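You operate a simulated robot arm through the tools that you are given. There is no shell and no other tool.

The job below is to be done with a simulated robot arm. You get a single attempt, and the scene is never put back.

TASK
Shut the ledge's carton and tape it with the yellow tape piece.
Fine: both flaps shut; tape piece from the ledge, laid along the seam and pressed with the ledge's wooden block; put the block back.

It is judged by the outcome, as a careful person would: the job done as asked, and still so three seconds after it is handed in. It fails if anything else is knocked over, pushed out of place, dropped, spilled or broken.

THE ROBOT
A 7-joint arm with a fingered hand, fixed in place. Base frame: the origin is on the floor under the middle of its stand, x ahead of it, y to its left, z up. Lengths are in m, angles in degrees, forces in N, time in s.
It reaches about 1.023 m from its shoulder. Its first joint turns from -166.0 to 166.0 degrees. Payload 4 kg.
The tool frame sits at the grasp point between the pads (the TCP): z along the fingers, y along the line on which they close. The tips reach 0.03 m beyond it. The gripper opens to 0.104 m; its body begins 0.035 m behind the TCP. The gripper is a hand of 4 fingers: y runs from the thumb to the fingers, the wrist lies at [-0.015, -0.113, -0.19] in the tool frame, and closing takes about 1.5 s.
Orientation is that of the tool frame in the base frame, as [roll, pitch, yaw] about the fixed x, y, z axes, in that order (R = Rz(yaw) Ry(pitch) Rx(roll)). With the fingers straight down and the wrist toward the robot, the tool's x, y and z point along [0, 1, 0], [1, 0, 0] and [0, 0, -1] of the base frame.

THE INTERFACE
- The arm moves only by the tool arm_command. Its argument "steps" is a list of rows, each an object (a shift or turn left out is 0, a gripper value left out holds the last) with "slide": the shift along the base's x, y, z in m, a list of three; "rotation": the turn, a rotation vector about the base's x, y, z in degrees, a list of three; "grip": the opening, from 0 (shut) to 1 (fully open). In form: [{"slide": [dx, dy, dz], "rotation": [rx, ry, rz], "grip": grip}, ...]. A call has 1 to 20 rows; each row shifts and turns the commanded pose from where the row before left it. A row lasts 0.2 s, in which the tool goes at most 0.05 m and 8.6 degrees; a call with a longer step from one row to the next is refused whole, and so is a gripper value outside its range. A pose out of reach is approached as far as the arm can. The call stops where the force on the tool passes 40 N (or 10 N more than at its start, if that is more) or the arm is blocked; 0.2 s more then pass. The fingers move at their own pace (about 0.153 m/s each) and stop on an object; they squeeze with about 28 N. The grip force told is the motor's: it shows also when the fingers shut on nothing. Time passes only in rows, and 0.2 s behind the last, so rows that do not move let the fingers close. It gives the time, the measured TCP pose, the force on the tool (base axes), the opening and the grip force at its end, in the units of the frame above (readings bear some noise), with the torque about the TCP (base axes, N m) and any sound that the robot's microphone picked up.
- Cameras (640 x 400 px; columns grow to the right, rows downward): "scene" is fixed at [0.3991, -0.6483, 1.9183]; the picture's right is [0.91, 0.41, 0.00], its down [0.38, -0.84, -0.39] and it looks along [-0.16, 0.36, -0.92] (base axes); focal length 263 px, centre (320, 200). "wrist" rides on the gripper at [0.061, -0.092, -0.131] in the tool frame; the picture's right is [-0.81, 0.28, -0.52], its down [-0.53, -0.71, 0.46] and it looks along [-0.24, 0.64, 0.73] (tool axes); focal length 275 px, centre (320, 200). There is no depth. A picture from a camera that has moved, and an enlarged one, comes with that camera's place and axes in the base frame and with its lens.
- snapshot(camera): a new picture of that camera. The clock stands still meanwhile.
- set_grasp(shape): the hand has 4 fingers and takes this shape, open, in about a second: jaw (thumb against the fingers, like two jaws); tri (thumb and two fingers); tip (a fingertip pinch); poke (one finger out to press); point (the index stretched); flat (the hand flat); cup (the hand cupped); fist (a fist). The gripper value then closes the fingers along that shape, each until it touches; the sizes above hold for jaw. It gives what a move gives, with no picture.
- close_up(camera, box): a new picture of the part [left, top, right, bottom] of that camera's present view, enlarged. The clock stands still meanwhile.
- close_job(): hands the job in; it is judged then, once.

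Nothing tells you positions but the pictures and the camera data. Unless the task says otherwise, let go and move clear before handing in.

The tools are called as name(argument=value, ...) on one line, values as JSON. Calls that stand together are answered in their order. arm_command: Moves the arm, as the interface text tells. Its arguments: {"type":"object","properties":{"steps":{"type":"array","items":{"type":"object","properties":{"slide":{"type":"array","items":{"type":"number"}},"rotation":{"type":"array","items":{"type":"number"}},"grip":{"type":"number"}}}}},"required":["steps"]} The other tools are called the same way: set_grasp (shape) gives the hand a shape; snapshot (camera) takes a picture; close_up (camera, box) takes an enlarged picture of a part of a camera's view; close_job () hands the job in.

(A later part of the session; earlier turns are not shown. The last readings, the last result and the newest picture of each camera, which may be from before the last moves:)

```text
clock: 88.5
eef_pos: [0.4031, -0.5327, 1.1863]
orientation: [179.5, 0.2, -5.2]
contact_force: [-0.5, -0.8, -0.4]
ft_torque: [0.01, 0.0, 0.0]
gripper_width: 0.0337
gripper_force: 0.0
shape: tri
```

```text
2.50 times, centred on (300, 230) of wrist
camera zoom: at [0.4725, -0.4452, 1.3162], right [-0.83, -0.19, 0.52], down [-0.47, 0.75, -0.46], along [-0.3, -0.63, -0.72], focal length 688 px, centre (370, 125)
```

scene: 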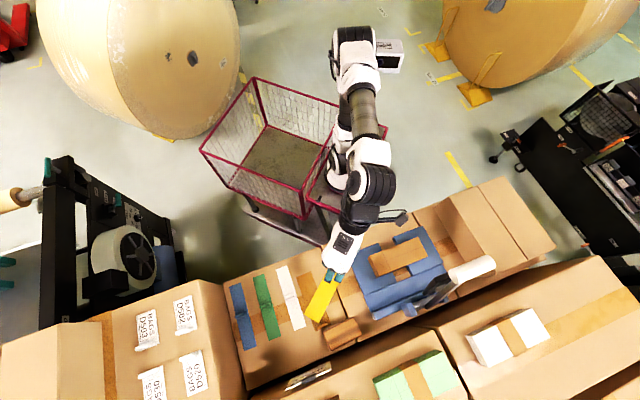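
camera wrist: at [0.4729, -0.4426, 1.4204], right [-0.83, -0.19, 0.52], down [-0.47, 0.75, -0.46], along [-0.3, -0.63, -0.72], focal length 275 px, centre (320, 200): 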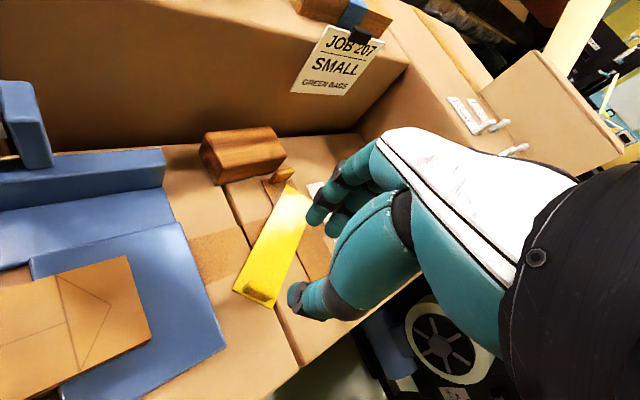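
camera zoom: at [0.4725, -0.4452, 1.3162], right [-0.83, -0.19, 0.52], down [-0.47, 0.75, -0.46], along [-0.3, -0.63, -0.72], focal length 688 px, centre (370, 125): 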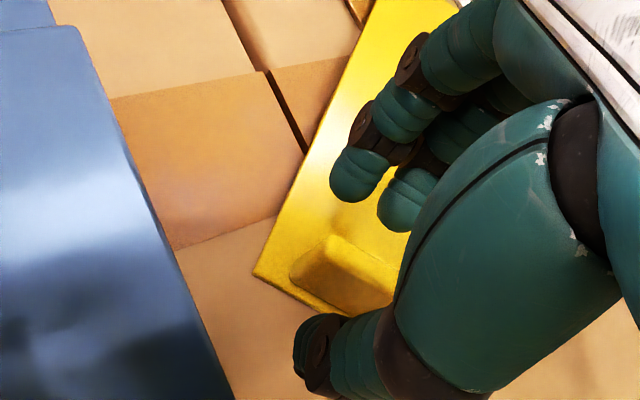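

Well centred. Lower 7 mm and close slowly.

arm_command(steps=[{"slide": [0, 0, -0.004]}, {"slide": [0, 0, -0.003]}, {"grip": 0.22}, {"grip": 0.16}, {"grip": 0.1}, {"grip": 0.05}, {"grip": 0.0}, {}, {}])

close_up(camera="wrist", box=[180, 130, 380, 330])

close_up(camera="scene", box=[270, 240, 400, 340])

```text
clock: 90.5
eef_pos: [0.4014, -0.5323, 1.1814]
orientation: [179.4, 0.2, -5.3]
contact_force: [0.9, 0.1, 0.2]
ft_torque: [-0.01, -0.03, -0.05]
gripper_width: 0.0021
gripper_force: 28.3
shape: tri
```

```text
2.00 times, centred on (280, 230) of wrist
camera zoom: at [0.4724, -0.445, 1.31], right [-0.83, -0.19, 0.52], down [-0.47, 0.75, -0.46], along [-0.3, -0.63, -0.72], focal length 551 px, centre (400, 140)
```

zoom: 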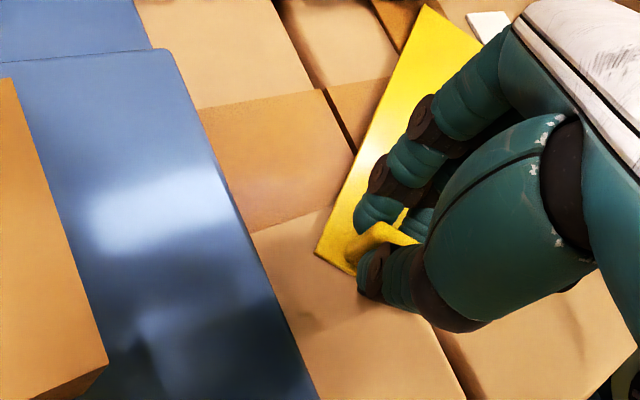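

```text
4.00 times, centred on (335, 290) of scene
camera zoom: at [0.3991, -0.6483, 1.9183], right [0.91, 0.41, 0.0], down [0.38, -0.84, -0.39], along [-0.16, 0.36, -0.92], focal length 1052 px, centre (260, -160)
```

zoom: 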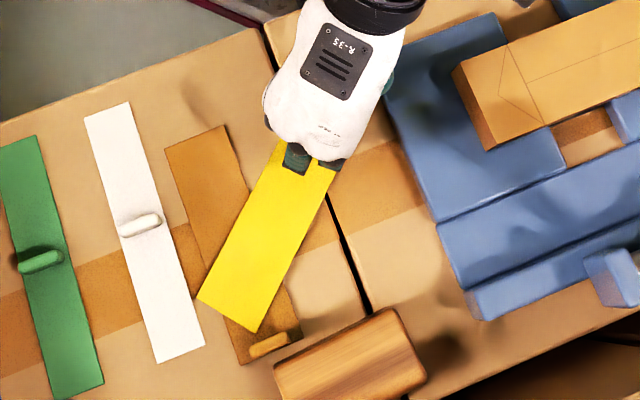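

Held, with the tape unturned. Lift gently and check.

arm_command(steps=[{"slide": [0, 0, 0.008]}, {"slide": [0, 0, 0.012]}, {"slide": [0, 0, 0.02]}, {"slide": [0, 0, 0.03]}, {}])

snapshot(camera="wrist")

close_up(camera="scene", box=[260, 220, 420, 360])

```text
clock: 91.7
eef_pos: [0.404, -0.5328, 1.2508]
orientation: [179.4, 0.2, -5.2]
contact_force: [0.1, 0.4, 0.0]
ft_torque: [-0.03, -0.03, -0.02]
gripper_width: 0.0024
gripper_force: 27.6
shape: tri
```

```text
taken
camera wrist: at [0.4738, -0.4457, 1.3799], right [-0.83, -0.19, 0.52], down [-0.47, 0.75, -0.46], along [-0.3, -0.63, -0.72], focal length 275 px, centre (320, 200)
```

wrist: 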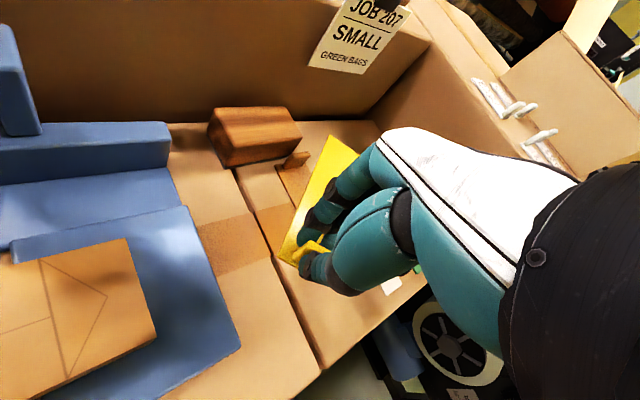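

```text
2.86 times, centred on (340, 290) of scene
camera zoom: at [0.3991, -0.6483, 1.9183], right [0.91, 0.41, 0.0], down [0.38, -0.84, -0.39], along [-0.16, 0.36, -0.92], focal length 752 px, centre (263, -57)
```

zoom: 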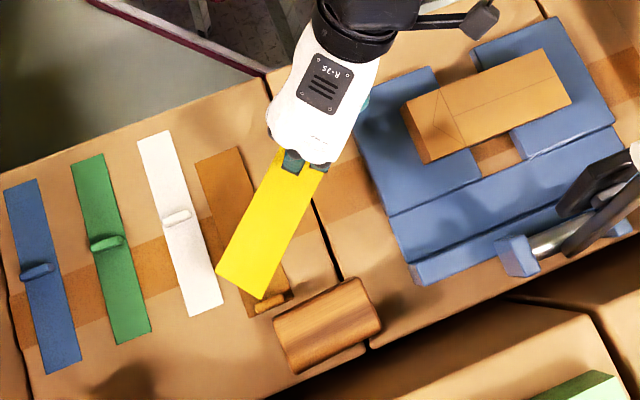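

Yellow is lifted cleanly. I'll retract toward the robot, turn so the tape is parallel to the seam, then travel across (staying well on the robot side of the lever) to the carton.

arm_command(steps=[{"slide": [-0.0142, 0.0142, 0.018], "rotation": [0, 0, 8.3]}, {"slide": [-0.0142, 0.0142, 0.018], "rotation": [0, 0, 8.3]}, {"slide": [-0.0142, 0.0142, 0.018], "rotation": [0, 0, 8.3]}, {"slide": [-0.0142, 0.0142, 0.018], "rotation": [0, 0, 8.3]}, {"slide": [-0.0142, 0.0142, 0.018], "rotation": [0, 0, 8.3]}, {"slide": [-0.0142, 0.0142, 0.018], "rotation": [0, 0, 8.3]}, {}])

snapshot(camera="wrist")

snapshot(camera="scene")

```text
clock: 93.2
eef_pos: [0.3186, -0.4493, 1.3588]
orientation: [179.4, 0.2, 44.7]
contact_force: [-0.5, -0.4, -0.3]
ft_torque: [0.01, 0.01, 0.01]
gripper_width: 0.0026
gripper_force: 27.8
shape: tri
```

```text
taken
camera wrist: at [0.2974, -0.3396, 1.4888], right [-0.39, -0.76, 0.52], down [-0.88, 0.13, -0.46], along [0.28, -0.64, -0.72], focal length 275 px, centre (320, 200)
```

wrist: 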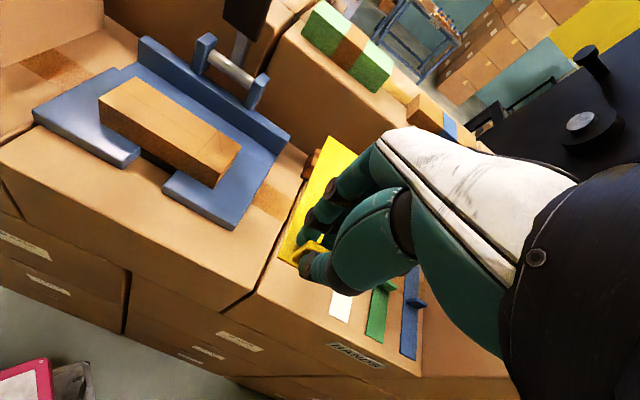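

```text
taken
```

scene: 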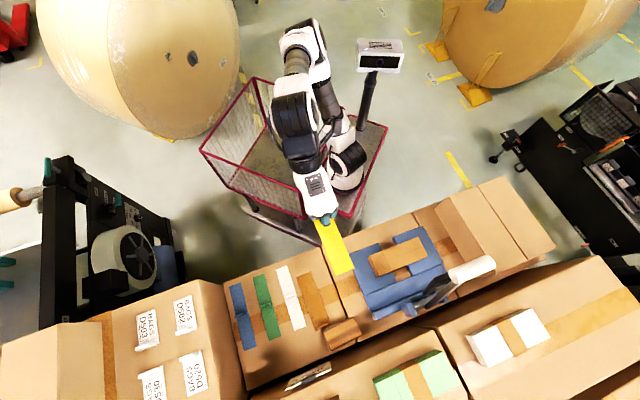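

Tape is parallel to its working direction and firmly held. Now travel across toward the carton on the robot side of the press.

arm_command(steps=[{"slide": [0.031, 0.031, 0]}, {"slide": [0.031, 0.031, 0]}, {"slide": [0.031, 0.031, 0]}, {"slide": [0.031, 0.031, 0]}, {"slide": [0.031, 0.031, 0]}, {"slide": [0.031, 0.031, 0]}, {"slide": [0.031, 0.031, 0]}, {"slide": [0.031, 0.031, 0]}, {"slide": [0.031, 0.031, 0]}, {"slide": [0.031, 0.031, 0]}, {}])

snapshot(camera="wrist")

snapshot(camera="scene")

```text
clock: 95.7
eef_pos: [0.6291, -0.1354, 1.3614]
orientation: [179.4, 0.2, 44.6]
contact_force: [0.3, 0.0, 0.1]
ft_torque: [0.02, -0.03, 0.01]
gripper_width: 0.0023
gripper_force: 28.3
shape: tri
```

```text
taken
camera wrist: at [0.6079, -0.027, 1.4903], right [-0.39, -0.76, 0.52], down [-0.88, 0.13, -0.46], along [0.28, -0.64, -0.72], focal length 275 px, centre (320, 200)
```

wrist: 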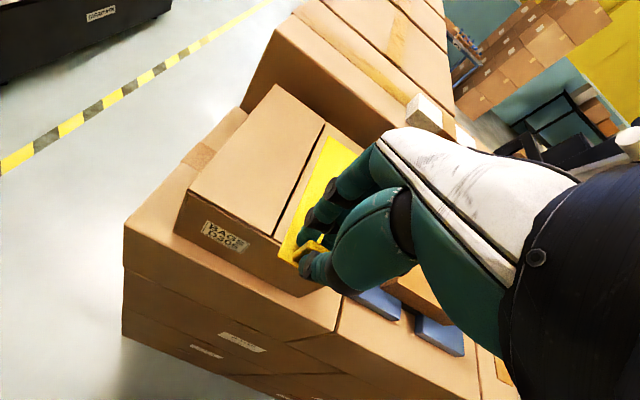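

```text
taken
```

scene: 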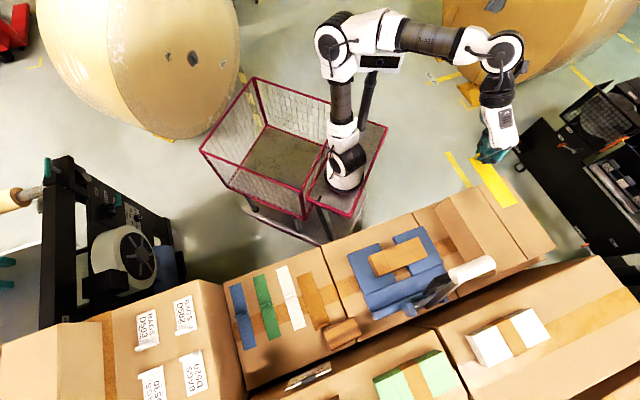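

Arrived beside the carton. Move the tape over the seam at a safe height and compare.

arm_command(steps=[{"slide": [0.0238, -0.0194, 0]}, {"slide": [0.0238, -0.0194, 0]}, {"slide": [0.0239, -0.0193, 0]}, {"slide": [0, 0, -0.03]}, {}])

close_up(camera="wrist", box=[160, 60, 400, 300])

close_up(camera="scene", box=[440, 140, 580, 280])

```text
clock: 96.8
eef_pos: [0.699, -0.1967, 1.3279]
orientation: [179.5, 0.2, 44.6]
contact_force: [-0.4, 0.9, 0.8]
ft_torque: [0.01, -0.03, 0.0]
gripper_width: 0.0024
gripper_force: 27.9
shape: tri
```

```text
1.67 times, centred on (280, 180) of wrist
camera zoom: at [0.6783, -0.0876, 1.4576], right [-0.39, -0.76, 0.52], down [-0.88, 0.13, -0.46], along [0.28, -0.64, -0.72], focal length 459 px, centre (387, 233)
```

zoom: 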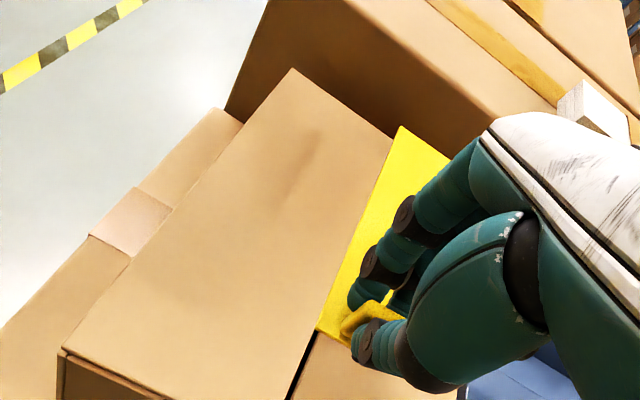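

```text
2.86 times, centred on (510, 210) of scene
camera zoom: at [0.3991, -0.6483, 1.9183], right [0.91, 0.41, 0.0], down [0.38, -0.84, -0.39], along [-0.16, 0.36, -0.92], focal length 752 px, centre (-223, 171)
```

zoom: 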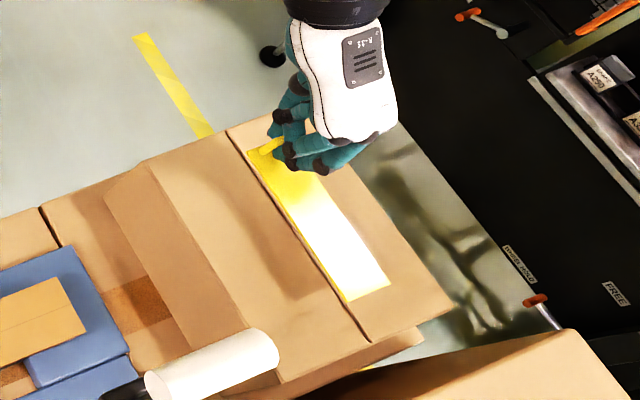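

The tape is about 8–9 mm off to one side of the seam and 1.5° off in angle. Correct both, then lower part-way and re-check.

arm_command(steps=[{"slide": [0.0063, 0.0045, 0], "rotation": [0, 0, 1.5]}, {"slide": [0, 0, -0.015]}, {"slide": [0, 0, -0.01]}, {}])

close_up(camera="wrist", box=[160, 60, 400, 300])

close_up(camera="scene", box=[440, 140, 580, 280])

```text
clock: 97.8
eef_pos: [0.7054, -0.1901, 1.304]
orientation: [179.3, 0.1, 46.1]
contact_force: [-0.2, 0.0, -0.3]
ft_torque: [0.03, 0.02, 0.01]
gripper_width: 0.0022
gripper_force: 27.9
shape: tri
```

```text
1.67 times, centred on (280, 180) of wrist
camera zoom: at [0.6817, -0.0823, 1.4327], right [-0.37, -0.77, 0.52], down [-0.88, 0.11, -0.46], along [0.3, -0.63, -0.72], focal length 459 px, centre (387, 233)
```

zoom: 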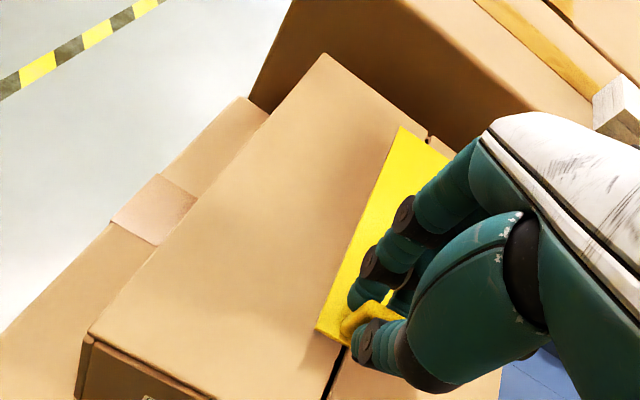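

```text
2.86 times, centred on (510, 210) of scene
camera zoom: at [0.3991, -0.6483, 1.9183], right [0.91, 0.41, 0.0], down [0.38, -0.84, -0.39], along [-0.16, 0.36, -0.92], focal length 752 px, centre (-223, 171)
```

zoom: 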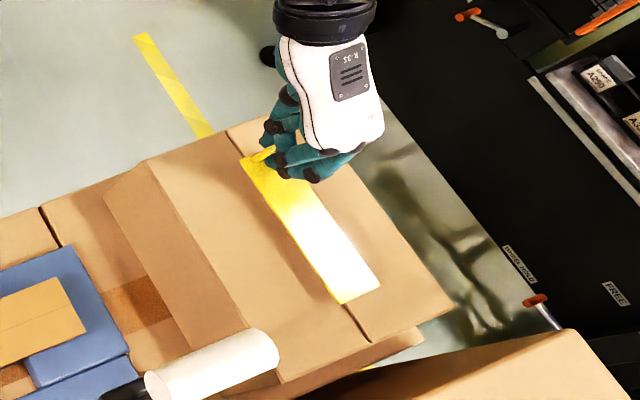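

Well centred now across the seam; shift 6 mm further along it to centre lengthwise, then lower to touch.

arm_command(steps=[{"slide": [0.0042, -0.0042, 0]}, {"slide": [0, 0, -0.008]}, {"slide": [0, 0, -0.004]}, {"slide": [0, 0, -0.002]}, {}])

close_up(camera="wrist", box=[160, 60, 400, 300])

close_up(camera="scene", box=[440, 140, 580, 280])

```text
clock: 99.0
eef_pos: [0.7089, -0.1954, 1.2895]
orientation: [179.4, 0.2, 46.2]
contact_force: [0.5, 1.0, -0.6]
ft_torque: [0.03, 0.02, 0.01]
gripper_width: 0.0023
gripper_force: 27.9
shape: tri
```

```text
1.67 times, centred on (280, 180) of wrist
camera zoom: at [0.685, -0.0858, 1.4185], right [-0.37, -0.77, 0.52], down [-0.88, 0.11, -0.46], along [0.3, -0.63, -0.72], focal length 459 px, centre (387, 233)
```

zoom: 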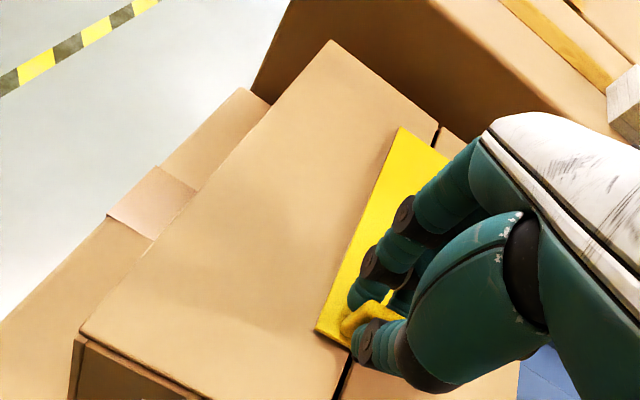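

```text
2.86 times, centred on (510, 210) of scene
camera zoom: at [0.3991, -0.6483, 1.9183], right [0.91, 0.41, 0.0], down [0.38, -0.84, -0.39], along [-0.16, 0.36, -0.92], focal length 752 px, centre (-223, 171)
```

zoom: 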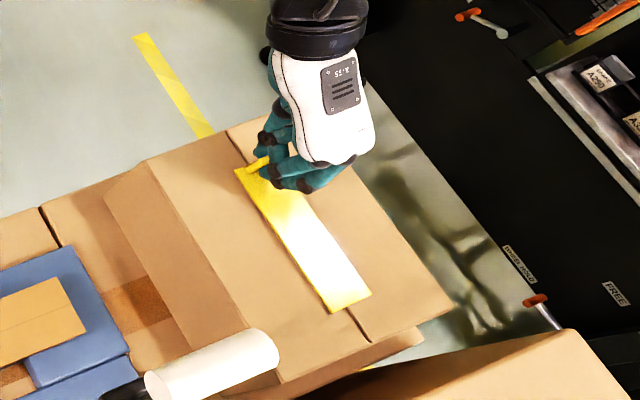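

Slight angular trim (-1.2°), then touch down.

arm_command(steps=[{"slide": [0.0007, 0.0007, 0], "rotation": [0, 0, -1.2]}, {"slide": [0, 0, -0.0015]}, {"slide": [0, 0, -0.001]}, {}])

close_up(camera="wrist", box=[200, 100, 400, 300])

close_up(camera="scene", box=[480, 180, 560, 270])

```text
clock: 100.0
eef_pos: [0.71, -0.1946, 1.2863]
orientation: [179.4, 0.2, 44.9]
contact_force: [0.7, 0.5, -0.8]
ft_torque: [-0.03, 0.02, 0.0]
gripper_width: 0.0024
gripper_force: 28.1
shape: tri
```

```text
2.00 times, centred on (300, 200) of wrist
camera zoom: at [0.6887, -0.0848, 1.4161], right [-0.38, -0.76, 0.52], down [-0.88, 0.13, -0.46], along [0.29, -0.64, -0.72], focal length 551 px, centre (360, 200)
```

zoom: 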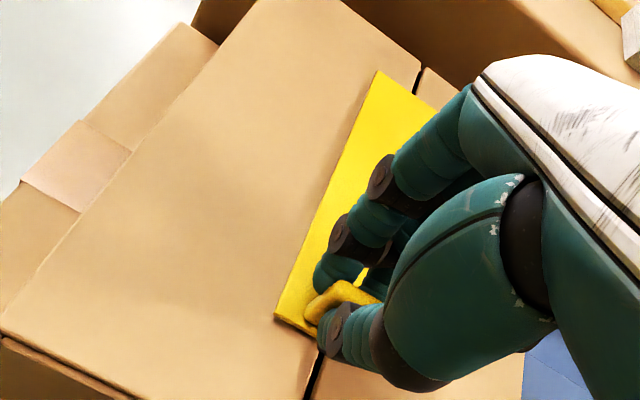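

```text
4.44 times, centred on (520, 225) of scene
camera zoom: at [0.3991, -0.6483, 1.9183], right [0.91, 0.41, 0.0], down [0.38, -0.84, -0.39], along [-0.16, 0.36, -0.92], focal length 1169 px, centre (-569, 89)
```

zoom: 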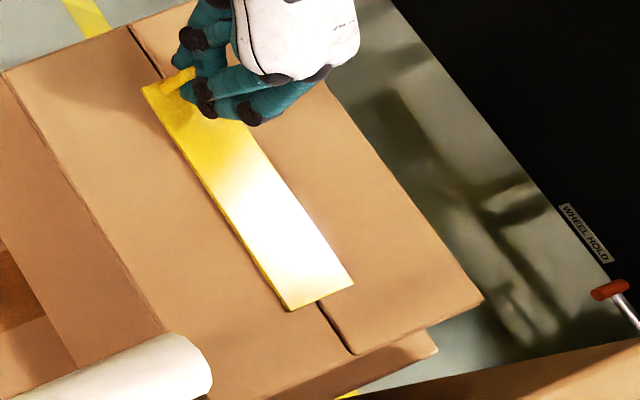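

Both views agree the tape is centred over the seam. Lower the last millimetres to contact.

arm_command(steps=[{"slide": [0, 0, -0.001]}, {"slide": [0, 0, -0.001]}, {"slide": [0, 0, -0.001]}, {}])

```text
clock: 101.0
eef_pos: [0.7096, -0.1945, 1.2844]
orientation: [179.4, 0.2, 45.0]
contact_force: [-1.0, -0.4, 2.4]
ft_torque: [0.03, -0.02, 0.01]
gripper_width: 0.0024
gripper_force: 27.4
shape: tri
```

Touchdown felt (2.4 N). Release by opening slowly, then lift straight up.

arm_command(steps=[{"grip": 0.05}, {"grip": 0.1}, {"grip": 0.16}, {"grip": 0.24}, {"grip": 0.32}, {}, {}])

close_up(camera="wrist", box=[200, 100, 400, 300])

close_up(camera="scene", box=[480, 180, 560, 270])

```text
clock: 102.7
eef_pos: [0.7099, -0.1933, 1.2843]
orientation: [179.4, 0.1, 45.0]
contact_force: [-0.7, -1.0, 0.0]
ft_torque: [-0.01, 0.01, -0.01]
gripper_width: 0.0332
gripper_force: 0.1
shape: tri
```

```text
2.00 times, centred on (300, 200) of wrist
camera zoom: at [0.6888, -0.0849, 1.4131], right [-0.38, -0.76, 0.52], down [-0.88, 0.13, -0.46], along [0.29, -0.64, -0.72], focal length 551 px, centre (360, 200)
```

zoom: 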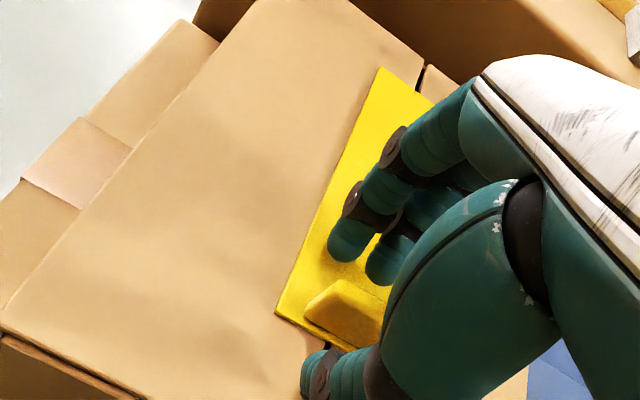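

```text
4.44 times, centred on (520, 225) of scene
camera zoom: at [0.3991, -0.6483, 1.9183], right [0.91, 0.41, 0.0], down [0.38, -0.84, -0.39], along [-0.16, 0.36, -0.92], focal length 1169 px, centre (-569, 89)
```

zoom: 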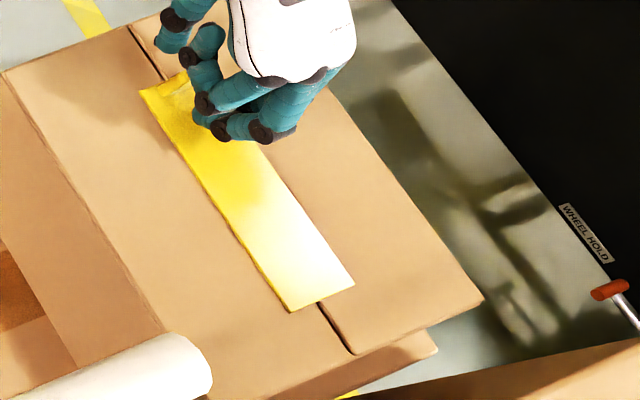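

Tape is laid along the seam. Lift straight up and check both the tape and the ledge.

arm_command(steps=[{"slide": [0, 0, 0.02]}, {"slide": [0, 0, 0.035]}, {"slide": [0, 0, 0.045]}, {"slide": [-0.02, 0.02, 0.03]}, {"slide": [-0.03, 0.03, 0]}, {}])

close_up(camera="scene", box=[440, 140, 580, 280])

snapshot(camera="wrist")

close_up(camera="scene", box=[210, 220, 460, 400])

```text
clock: 104.0
eef_pos: [0.661, -0.1452, 1.4148]
orientation: [179.4, 0.2, 44.9]
contact_force: [0.4, 0.5, -0.1]
ft_torque: [-0.02, 0.07, 0.01]
gripper_width: 0.033
gripper_force: 0.0
shape: tri
```

```text
2.86 times, centred on (510, 210) of scene
camera zoom: at [0.3991, -0.6483, 1.9183], right [0.91, 0.41, 0.0], down [0.38, -0.84, -0.39], along [-0.16, 0.36, -0.92], focal length 752 px, centre (-223, 171)
```

zoom: 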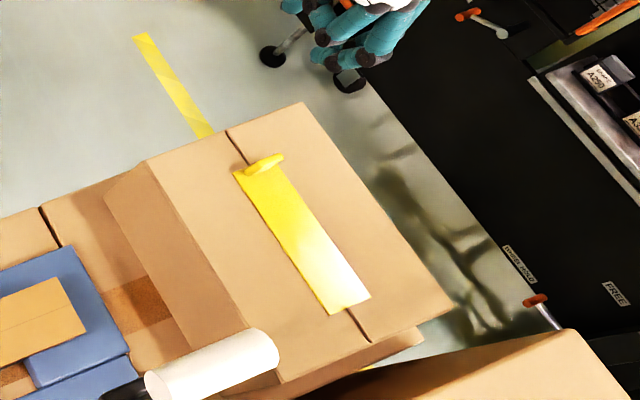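

```text
taken
camera wrist: at [0.6387, -0.0368, 1.5442], right [-0.38, -0.76, 0.52], down [-0.88, 0.13, -0.46], along [0.29, -0.64, -0.72], focal length 275 px, centre (320, 200)
```

wrist: 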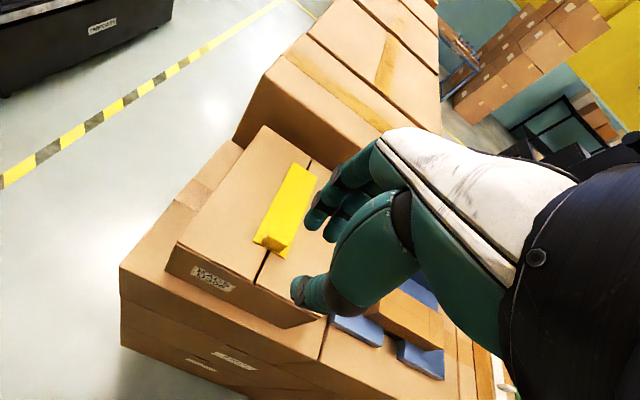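

```text
2.22 times, centred on (335, 310) of scene
camera zoom: at [0.3991, -0.6483, 1.9183], right [0.91, 0.41, 0.0], down [0.38, -0.84, -0.39], along [-0.16, 0.36, -0.92], focal length 585 px, centre (287, -44)
```

zoom: 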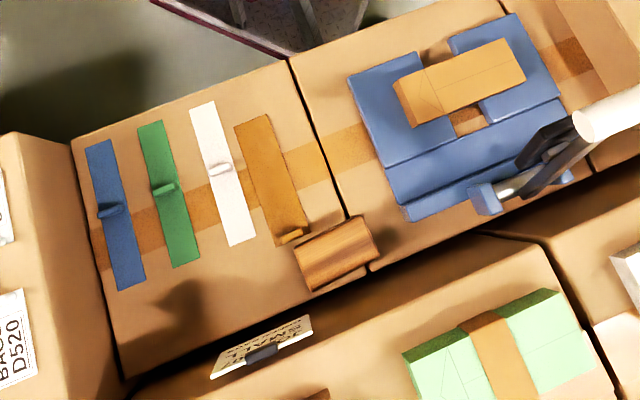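

Yellow is centred on the seam. Next I'll restore the brown tape (shifted ~4–5 cm). Close look at it and the block.

close_up(camera="scene", box=[270, 260, 400, 360])

close_up(camera="scene", box=[310, 240, 374, 360])

close_up(camera="scene", box=[310, 235, 400, 355])

```text
4.00 times, centred on (335, 310) of scene
camera zoom: at [0.3991, -0.6483, 1.9183], right [0.91, 0.41, 0.0], down [0.38, -0.84, -0.39], along [-0.16, 0.36, -0.92], focal length 1052 px, centre (260, -240)
```

zoom: 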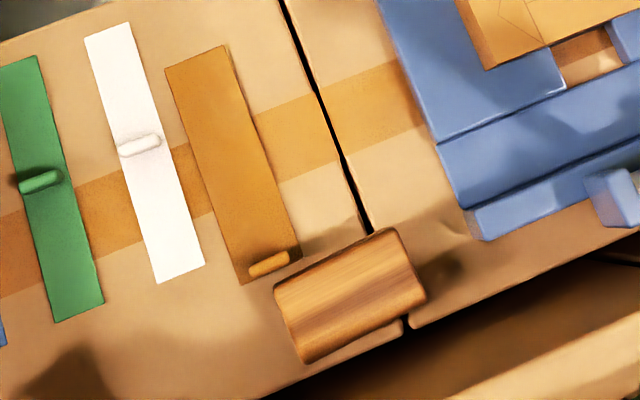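

```text
3.33 times, centred on (342, 300) of scene
camera zoom: at [0.3991, -0.6483, 1.9183], right [0.91, 0.41, 0.0], down [0.38, -0.84, -0.39], along [-0.16, 0.36, -0.92], focal length 877 px, centre (247, -133)
```

zoom: 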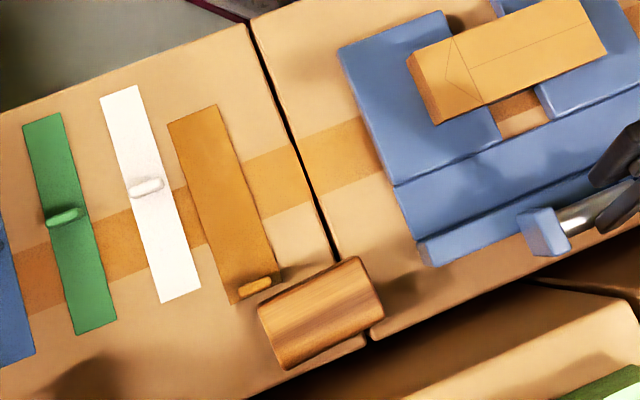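

```text
3.33 times, centred on (355, 295) of scene
camera zoom: at [0.3991, -0.6483, 1.9183], right [0.91, 0.41, 0.0], down [0.38, -0.84, -0.39], along [-0.16, 0.36, -0.92], focal length 877 px, centre (203, -117)
```

zoom: 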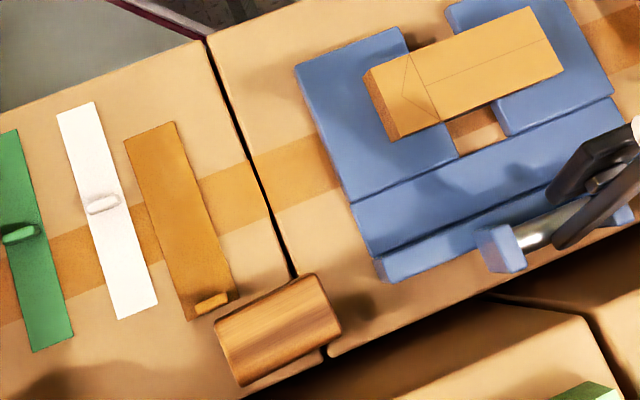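

White is back within ~2 mm and yellow is laid. To restore brown I need the block out of its way; I'll pick the block up now (jaw grip, hand tilted back ~18° so the fingers clear the tall box), use it to press the tape, then park it while brown is fixed. First travel back over the ledge.

set_grasp(shape="jaw")

arm_command(steps=[{"slide": [-0.0318, -0.0318, 0], "grip": 0.6}, {"slide": [-0.0318, -0.0318, 0]}, {"slide": [-0.0318, -0.0318, 0]}, {"slide": [-0.0318, -0.0318, 0]}, {"slide": [-0.0318, -0.0318, 0]}, {"slide": [-0.0318, -0.0318, 0]}, {"slide": [-0.0318, -0.0318, 0]}, {"slide": [-0.0318, -0.0318, 0]}, {"slide": [-0.0318, -0.0318, 0]}, {"slide": [-0.0318, -0.0318, 0]}, {"slide": [-0.0318, -0.0318, 0]}, {}])

arm_command(steps=[{"slide": [0.02, -0.02, 0], "rotation": [-4.24, -4.24, 0]}, {"slide": [0.02, -0.02, 0], "rotation": [-4.24, -4.24, 0]}, {"slide": [0.02, -0.02, 0], "rotation": [-4.24, -4.24, 0]}, {}])

snapshot(camera="wrist")

snapshot(camera="scene")

```text
clock: 105.0
eef_pos: [0.6609, -0.1465, 1.4151]
orientation: [179.4, 0.2, 44.8]
contact_force: [0.3, 0.4, 0.5]
ft_torque: [-0.02, 0.05, -0.01]
gripper_width: 0.1037
gripper_force: 0.1
shape: jaw
```

```text
clock: 107.5
eef_pos: [0.3093, -0.4944, 1.414]
orientation: [179.4, 0.2, 44.9]
contact_force: [0.3, -0.1, 0.5]
ft_torque: [0.01, -0.01, 0.02]
gripper_width: 0.0627
gripper_force: 0.0
shape: jaw
```

```text
clock: 108.5
eef_pos: [0.3709, -0.5537, 1.4122]
orientation: [161.4, 0.0, 44.9]
contact_force: [0.2, 0.7, -0.2]
ft_torque: [0.02, -0.01, -0.02]
gripper_width: 0.0626
gripper_force: 0.1
shape: jaw
```

```text
taken
camera wrist: at [0.3242, -0.4193, 1.5068], right [-0.51, -0.64, 0.58], down [-0.75, 0.0, -0.66], along [0.42, -0.77, -0.48], focal length 275 px, centre (320, 200)
```

wrist: 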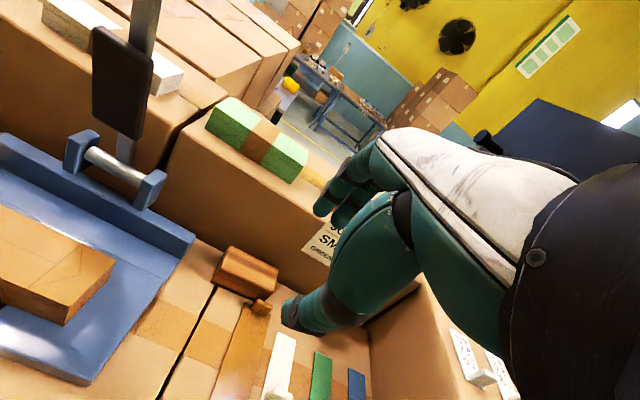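

```text
taken
```

scene: 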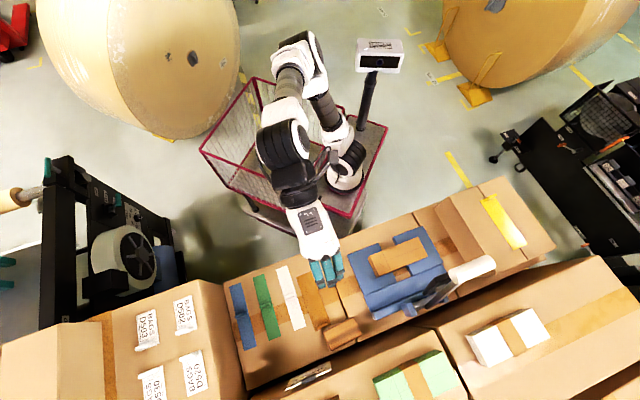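

The hand is tilted back properly. Move above the block at a safe height and check finger clearance to the tall box.

arm_command(steps=[{"slide": [0.0201, -0.0212, 0]}, {"slide": [0.0201, -0.0212, 0]}, {"slide": [0.0201, -0.0212, -0.01]}, {"slide": [0.0201, -0.0212, -0.02]}, {"slide": [0.02, -0.0213, -0.03]}, {}])

snapshot(camera="wrist")

close_up(camera="scene", box=[270, 240, 420, 380])

```text
clock: 110.0
eef_pos: [0.4714, -0.6608, 1.3535]
orientation: [161.3, 0.2, 44.7]
contact_force: [-0.3, 0.3, -0.1]
ft_torque: [0.01, 0.01, -0.02]
gripper_width: 0.0626
gripper_force: 0.1
shape: jaw
```

```text
taken
camera wrist: at [0.4249, -0.5263, 1.4474], right [-0.51, -0.64, 0.58], down [-0.75, 0.0, -0.66], along [0.42, -0.77, -0.48], focal length 275 px, centre (320, 200)
```

wrist: 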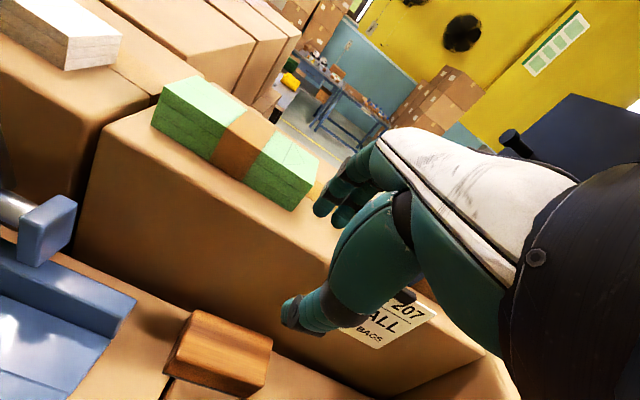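

```text
2.86 times, centred on (345, 310) of scene
camera zoom: at [0.3991, -0.6483, 1.9183], right [0.91, 0.41, 0.0], down [0.38, -0.84, -0.39], along [-0.16, 0.36, -0.92], focal length 752 px, centre (249, -114)
```

zoom: 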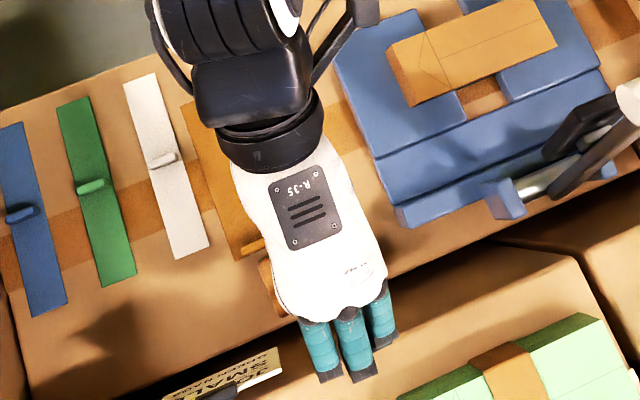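

The four-finger hand is too bulky for the gap. I'll use the tri grip near the block's end where the gap is wider, just to move the block to open space.

set_grasp(shape="tri")

arm_command(steps=[{"slide": [0.01, 0.01, 0], "grip": 0.56}, {"slide": [0.002, 0.006, 0]}, {}, {}, {}])

close_up(camera="scene", box=[270, 240, 420, 380])

snapshot(camera="wrist")

```text
clock: 110.8
eef_pos: [0.471, -0.6597, 1.353]
orientation: [161.4, 0.1, 44.9]
contact_force: [-0.2, 0.5, -0.2]
ft_torque: [-0.01, 0.01, 0.01]
gripper_width: 0.1039
gripper_force: 0.1
shape: tri
```

```text
clock: 112.0
eef_pos: [0.4836, -0.645, 1.3551]
orientation: [161.4, 0.2, 44.8]
contact_force: [0.6, -0.2, -0.5]
ft_torque: [0.0, 0.0, 0.01]
gripper_width: 0.0587
gripper_force: 0.1
shape: tri
```

```text
2.86 times, centred on (345, 310) of scene
camera zoom: at [0.3991, -0.6483, 1.9183], right [0.91, 0.41, 0.0], down [0.38, -0.84, -0.39], along [-0.16, 0.36, -0.92], focal length 752 px, centre (249, -114)
```

zoom: 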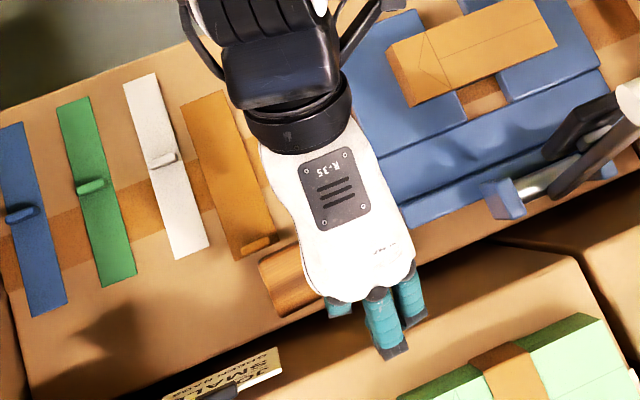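

```text
taken
camera wrist: at [0.4364, -0.51, 1.4483], right [-0.51, -0.64, 0.58], down [-0.75, 0.0, -0.66], along [0.42, -0.77, -0.48], focal length 275 px, centre (320, 200)
```

wrist: 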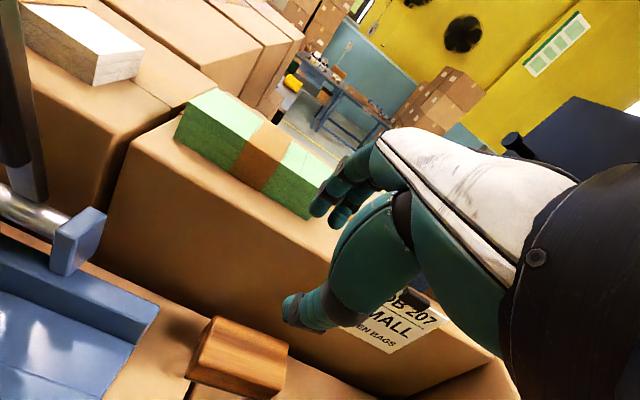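

close_up(camera="scene", box=[330, 300, 410, 370])

close_up(camera="wrist", box=[100, 180, 360, 400])

```text
5.71 times, centred on (370, 335) of scene
camera zoom: at [0.3991, -0.6483, 1.9183], right [0.91, 0.41, 0.0], down [0.38, -0.84, -0.39], along [-0.16, 0.36, -0.92], focal length 1503 px, centre (34, -571)
```

zoom: 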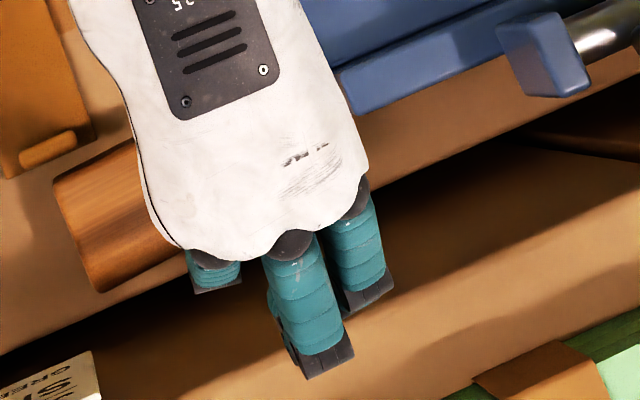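

```text
1.82 times, centred on (230, 290) of wrist
camera zoom: at [0.4364, -0.51, 1.4483], right [-0.51, -0.64, 0.58], down [-0.75, 0.0, -0.66], along [0.42, -0.77, -0.48], focal length 500 px, centre (484, 36)
```

zoom: 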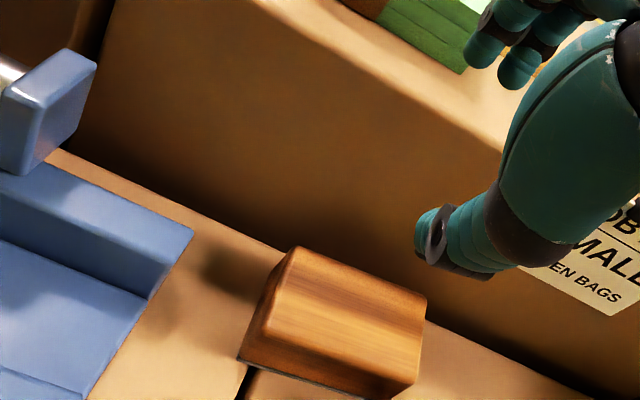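

The gap behind the block is too tight for a grip. I'll look at other hand shapes (flat, point) that could slip behind the block as a thin blade and draw it toward the robot. First rise to a safe height.

arm_command(steps=[{"slide": [-0.01, 0.01, 0.04], "rotation": [4.24, 4.24, 0]}, {"slide": [-0.02, 0.02, 0.03], "rotation": [4.24, 4.24, 0]}, {"slide": [-0.03, 0.03, 0.01], "rotation": [4.24, 4.24, 0]}, {}])

set_grasp(shape="flat")

snapshot(camera="wrist")

close_up(camera="scene", box=[280, 210, 420, 350])

```text
clock: 113.0
eef_pos: [0.4224, -0.5863, 1.4353]
orientation: [179.5, 0.2, 44.9]
contact_force: [0.2, 1.2, 0.1]
ft_torque: [-0.01, 0.01, -0.02]
gripper_width: 0.0585
gripper_force: 0.0
shape: tri
```

```text
clock: 114.0
eef_pos: [0.4232, -0.5848, 1.4366]
orientation: [179.4, 0.2, 45.0]
contact_force: [0.5, -0.1, -0.2]
ft_torque: [-0.01, 0.0, 0.0]
gripper_width: 0.0958
gripper_force: 0.1
shape: flat
```

```text
taken
camera wrist: at [0.4015, -0.4759, 1.5653], right [-0.38, -0.76, 0.52], down [-0.88, 0.13, -0.46], along [0.29, -0.64, -0.72], focal length 275 px, centre (320, 200)
```

wrist: 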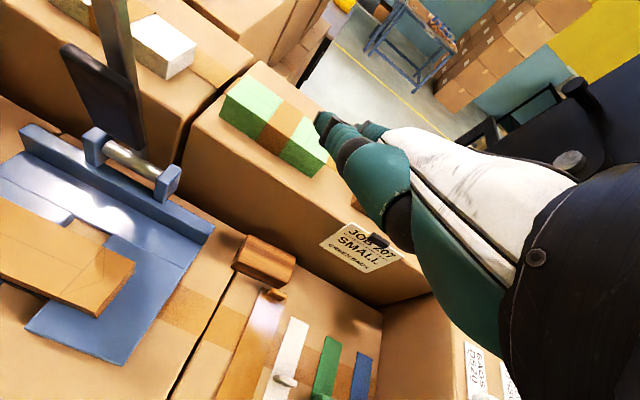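

```text
2.86 times, centred on (350, 280) of scene
camera zoom: at [0.3991, -0.6483, 1.9183], right [0.91, 0.41, 0.0], down [0.38, -0.84, -0.39], along [-0.16, 0.36, -0.92], focal length 752 px, centre (234, -29)
```

zoom: 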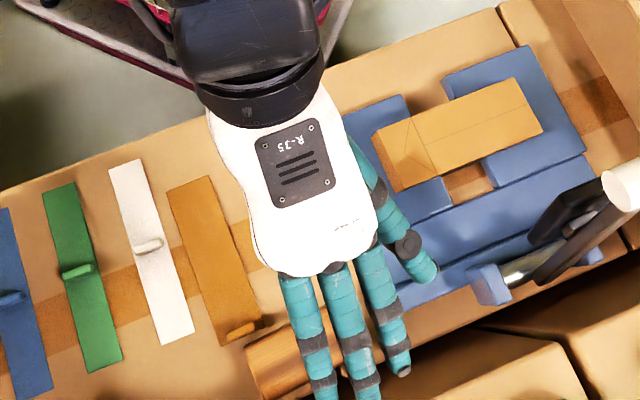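

Flat is long and splayed; inserting it would be a very fine fit. A simpler try first: press the closed fingertips on top of the block and drag it toward the robot by friction.

set_grasp(shape="jaw")

arm_command(steps=[{"grip": 0.0}, {}, {}, {}, {"slide": [0.0163, -0.0271, -0.03]}, {"slide": [0.0163, -0.0271, -0.035]}, {"slide": [0.0164, -0.0271, -0.035]}, {"slide": [0, 0, -0.04]}, {"slide": [0, 0, -0.04]}, {"slide": [0, 0, -0.025]}, {}])

close_up(camera="wrist", box=[180, 150, 380, 350])

close_up(camera="scene", box=[270, 240, 420, 380])

```text
clock: 114.8
eef_pos: [0.4228, -0.5847, 1.4364]
orientation: [179.4, 0.2, 44.9]
contact_force: [-0.5, 1.1, -0.1]
ft_torque: [-0.01, 0.0, 0.02]
gripper_width: 0.1036
gripper_force: 0.1
shape: jaw
```

```text
clock: 117.2
eef_pos: [0.4727, -0.6658, 1.2293]
orientation: [179.4, 0.1, 44.9]
contact_force: [0.4, -0.2, -0.7]
ft_torque: [0.01, 0.0, 0.01]
gripper_width: 0.0
gripper_force: 27.8
shape: jaw
```

```text
2.00 times, centred on (280, 250) of wrist
camera zoom: at [0.4518, -0.5562, 1.3581], right [-0.38, -0.76, 0.52], down [-0.88, 0.13, -0.46], along [0.29, -0.64, -0.72], focal length 551 px, centre (400, 100)
```

zoom: 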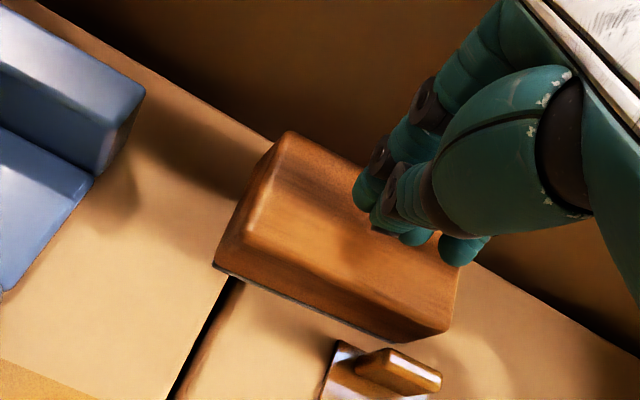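

```text
2.86 times, centred on (345, 310) of scene
camera zoom: at [0.3991, -0.6483, 1.9183], right [0.91, 0.41, 0.0], down [0.38, -0.84, -0.39], along [-0.16, 0.36, -0.92], focal length 752 px, centre (249, -114)
```

zoom: 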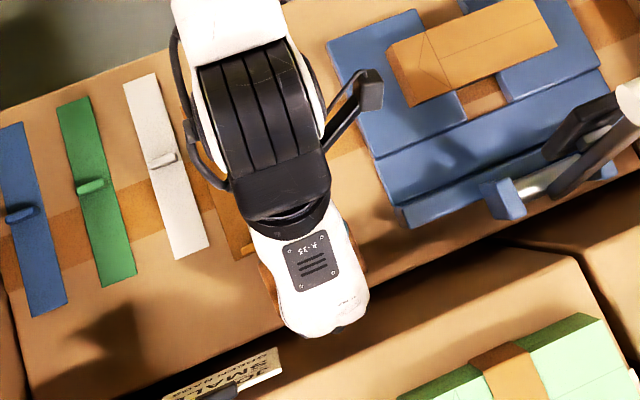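

arm_command(steps=[{"slide": [0, 0, -0.01]}, {"slide": [0, 0, -0.004]}, {"slide": [0, 0, -0.002]}, {"slide": [0, 0, -0.002]}, {}])

```text
clock: 118.5
eef_pos: [0.4726, -0.664, 1.2127]
orientation: [179.2, 0.2, 44.9]
contact_force: [1.9, -3.4, 15.5]
ft_torque: [-0.11, -0.06, 0.01]
gripper_width: 0.0
gripper_force: 27.5
shape: jaw
```

Pressing on the block with 15 N. Drag toward the robot.

arm_command(steps=[{"slide": [-0.002, 0.002, 0]}, {"slide": [-0.0022, 0.0022, 0]}, {"slide": [-0.0022, 0.0022, 0]}, {"slide": [-0.0022, 0.0022, 0]}, {"slide": [-0.0022, 0.0022, 0]}, {"slide": [-0.0022, 0.0022, 0]}, {"slide": [-0.0022, 0.0022, 0]}, {}])

close_up(camera="wrist", box=[180, 150, 380, 350])

close_up(camera="scene", box=[270, 240, 420, 380])

```text
clock: 119.7
eef_pos: [0.4631, -0.6566, 1.2131]
orientation: [179.1, 0.1, 44.8]
contact_force: [-0.9, -0.7, 3.6]
ft_torque: [-0.04, 0.03, 0.01]
gripper_width: 0.0
gripper_force: 28.0
shape: jaw
stopped in row 5: the force on the tool passed its limit at 41 N (the readings are from after the stop); the commanded pose is now the measured one
```

```text
2.00 times, centred on (280, 250) of wrist
camera zoom: at [0.4409, -0.5459, 1.3415], right [-0.39, -0.76, 0.52], down [-0.88, 0.12, -0.47], along [0.29, -0.64, -0.71], focal length 551 px, centre (400, 100)
```

zoom: 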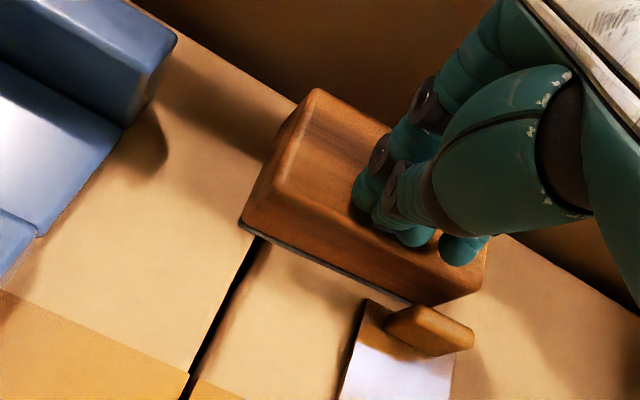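

```text
2.86 times, centred on (345, 310) of scene
camera zoom: at [0.3991, -0.6483, 1.9183], right [0.91, 0.41, 0.0], down [0.38, -0.84, -0.39], along [-0.16, 0.36, -0.92], focal length 752 px, centre (249, -114)
```

zoom: 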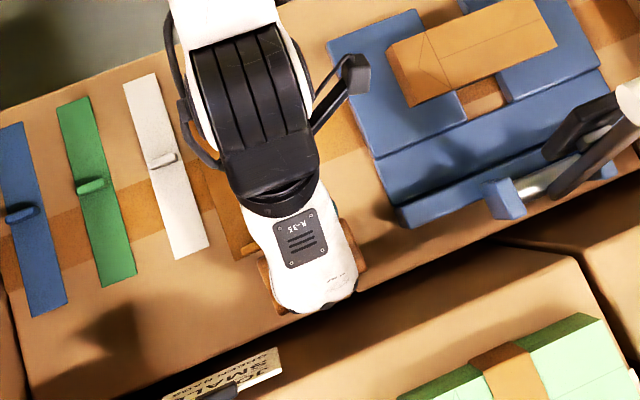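

The block moved ~4 mm. Repeat with a gentler press.

arm_command(steps=[{"slide": [0, 0, -0.0008]}, {"slide": [-0.0015, 0.0015, 0]}, {"slide": [-0.0015, 0.0015, 0]}, {"slide": [-0.0015, 0.0015, 0]}, {"slide": [-0.0015, 0.0015, 0]}, {"slide": [-0.0015, 0.0015, 0]}, {"slide": [-0.0015, 0.0015, 0]}, {}])

close_up(camera="wrist", box=[180, 150, 380, 350])

```text
clock: 121.5
eef_pos: [0.4535, -0.6446, 1.2129]
orientation: [179.0, 0.1, 44.8]
contact_force: [3.9, -5.0, 34.4]
ft_torque: [-0.19, -0.39, -0.02]
gripper_width: 0.0001
gripper_force: 27.9
shape: jaw
```

```text
2.00 times, centred on (280, 250) of wrist
camera zoom: at [0.4312, -0.5362, 1.3413], right [-0.39, -0.76, 0.52], down [-0.88, 0.12, -0.47], along [0.29, -0.64, -0.71], focal length 551 px, centre (400, 100)
```

zoom: 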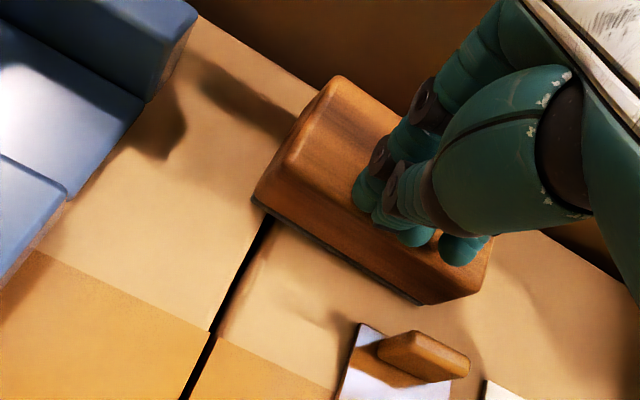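

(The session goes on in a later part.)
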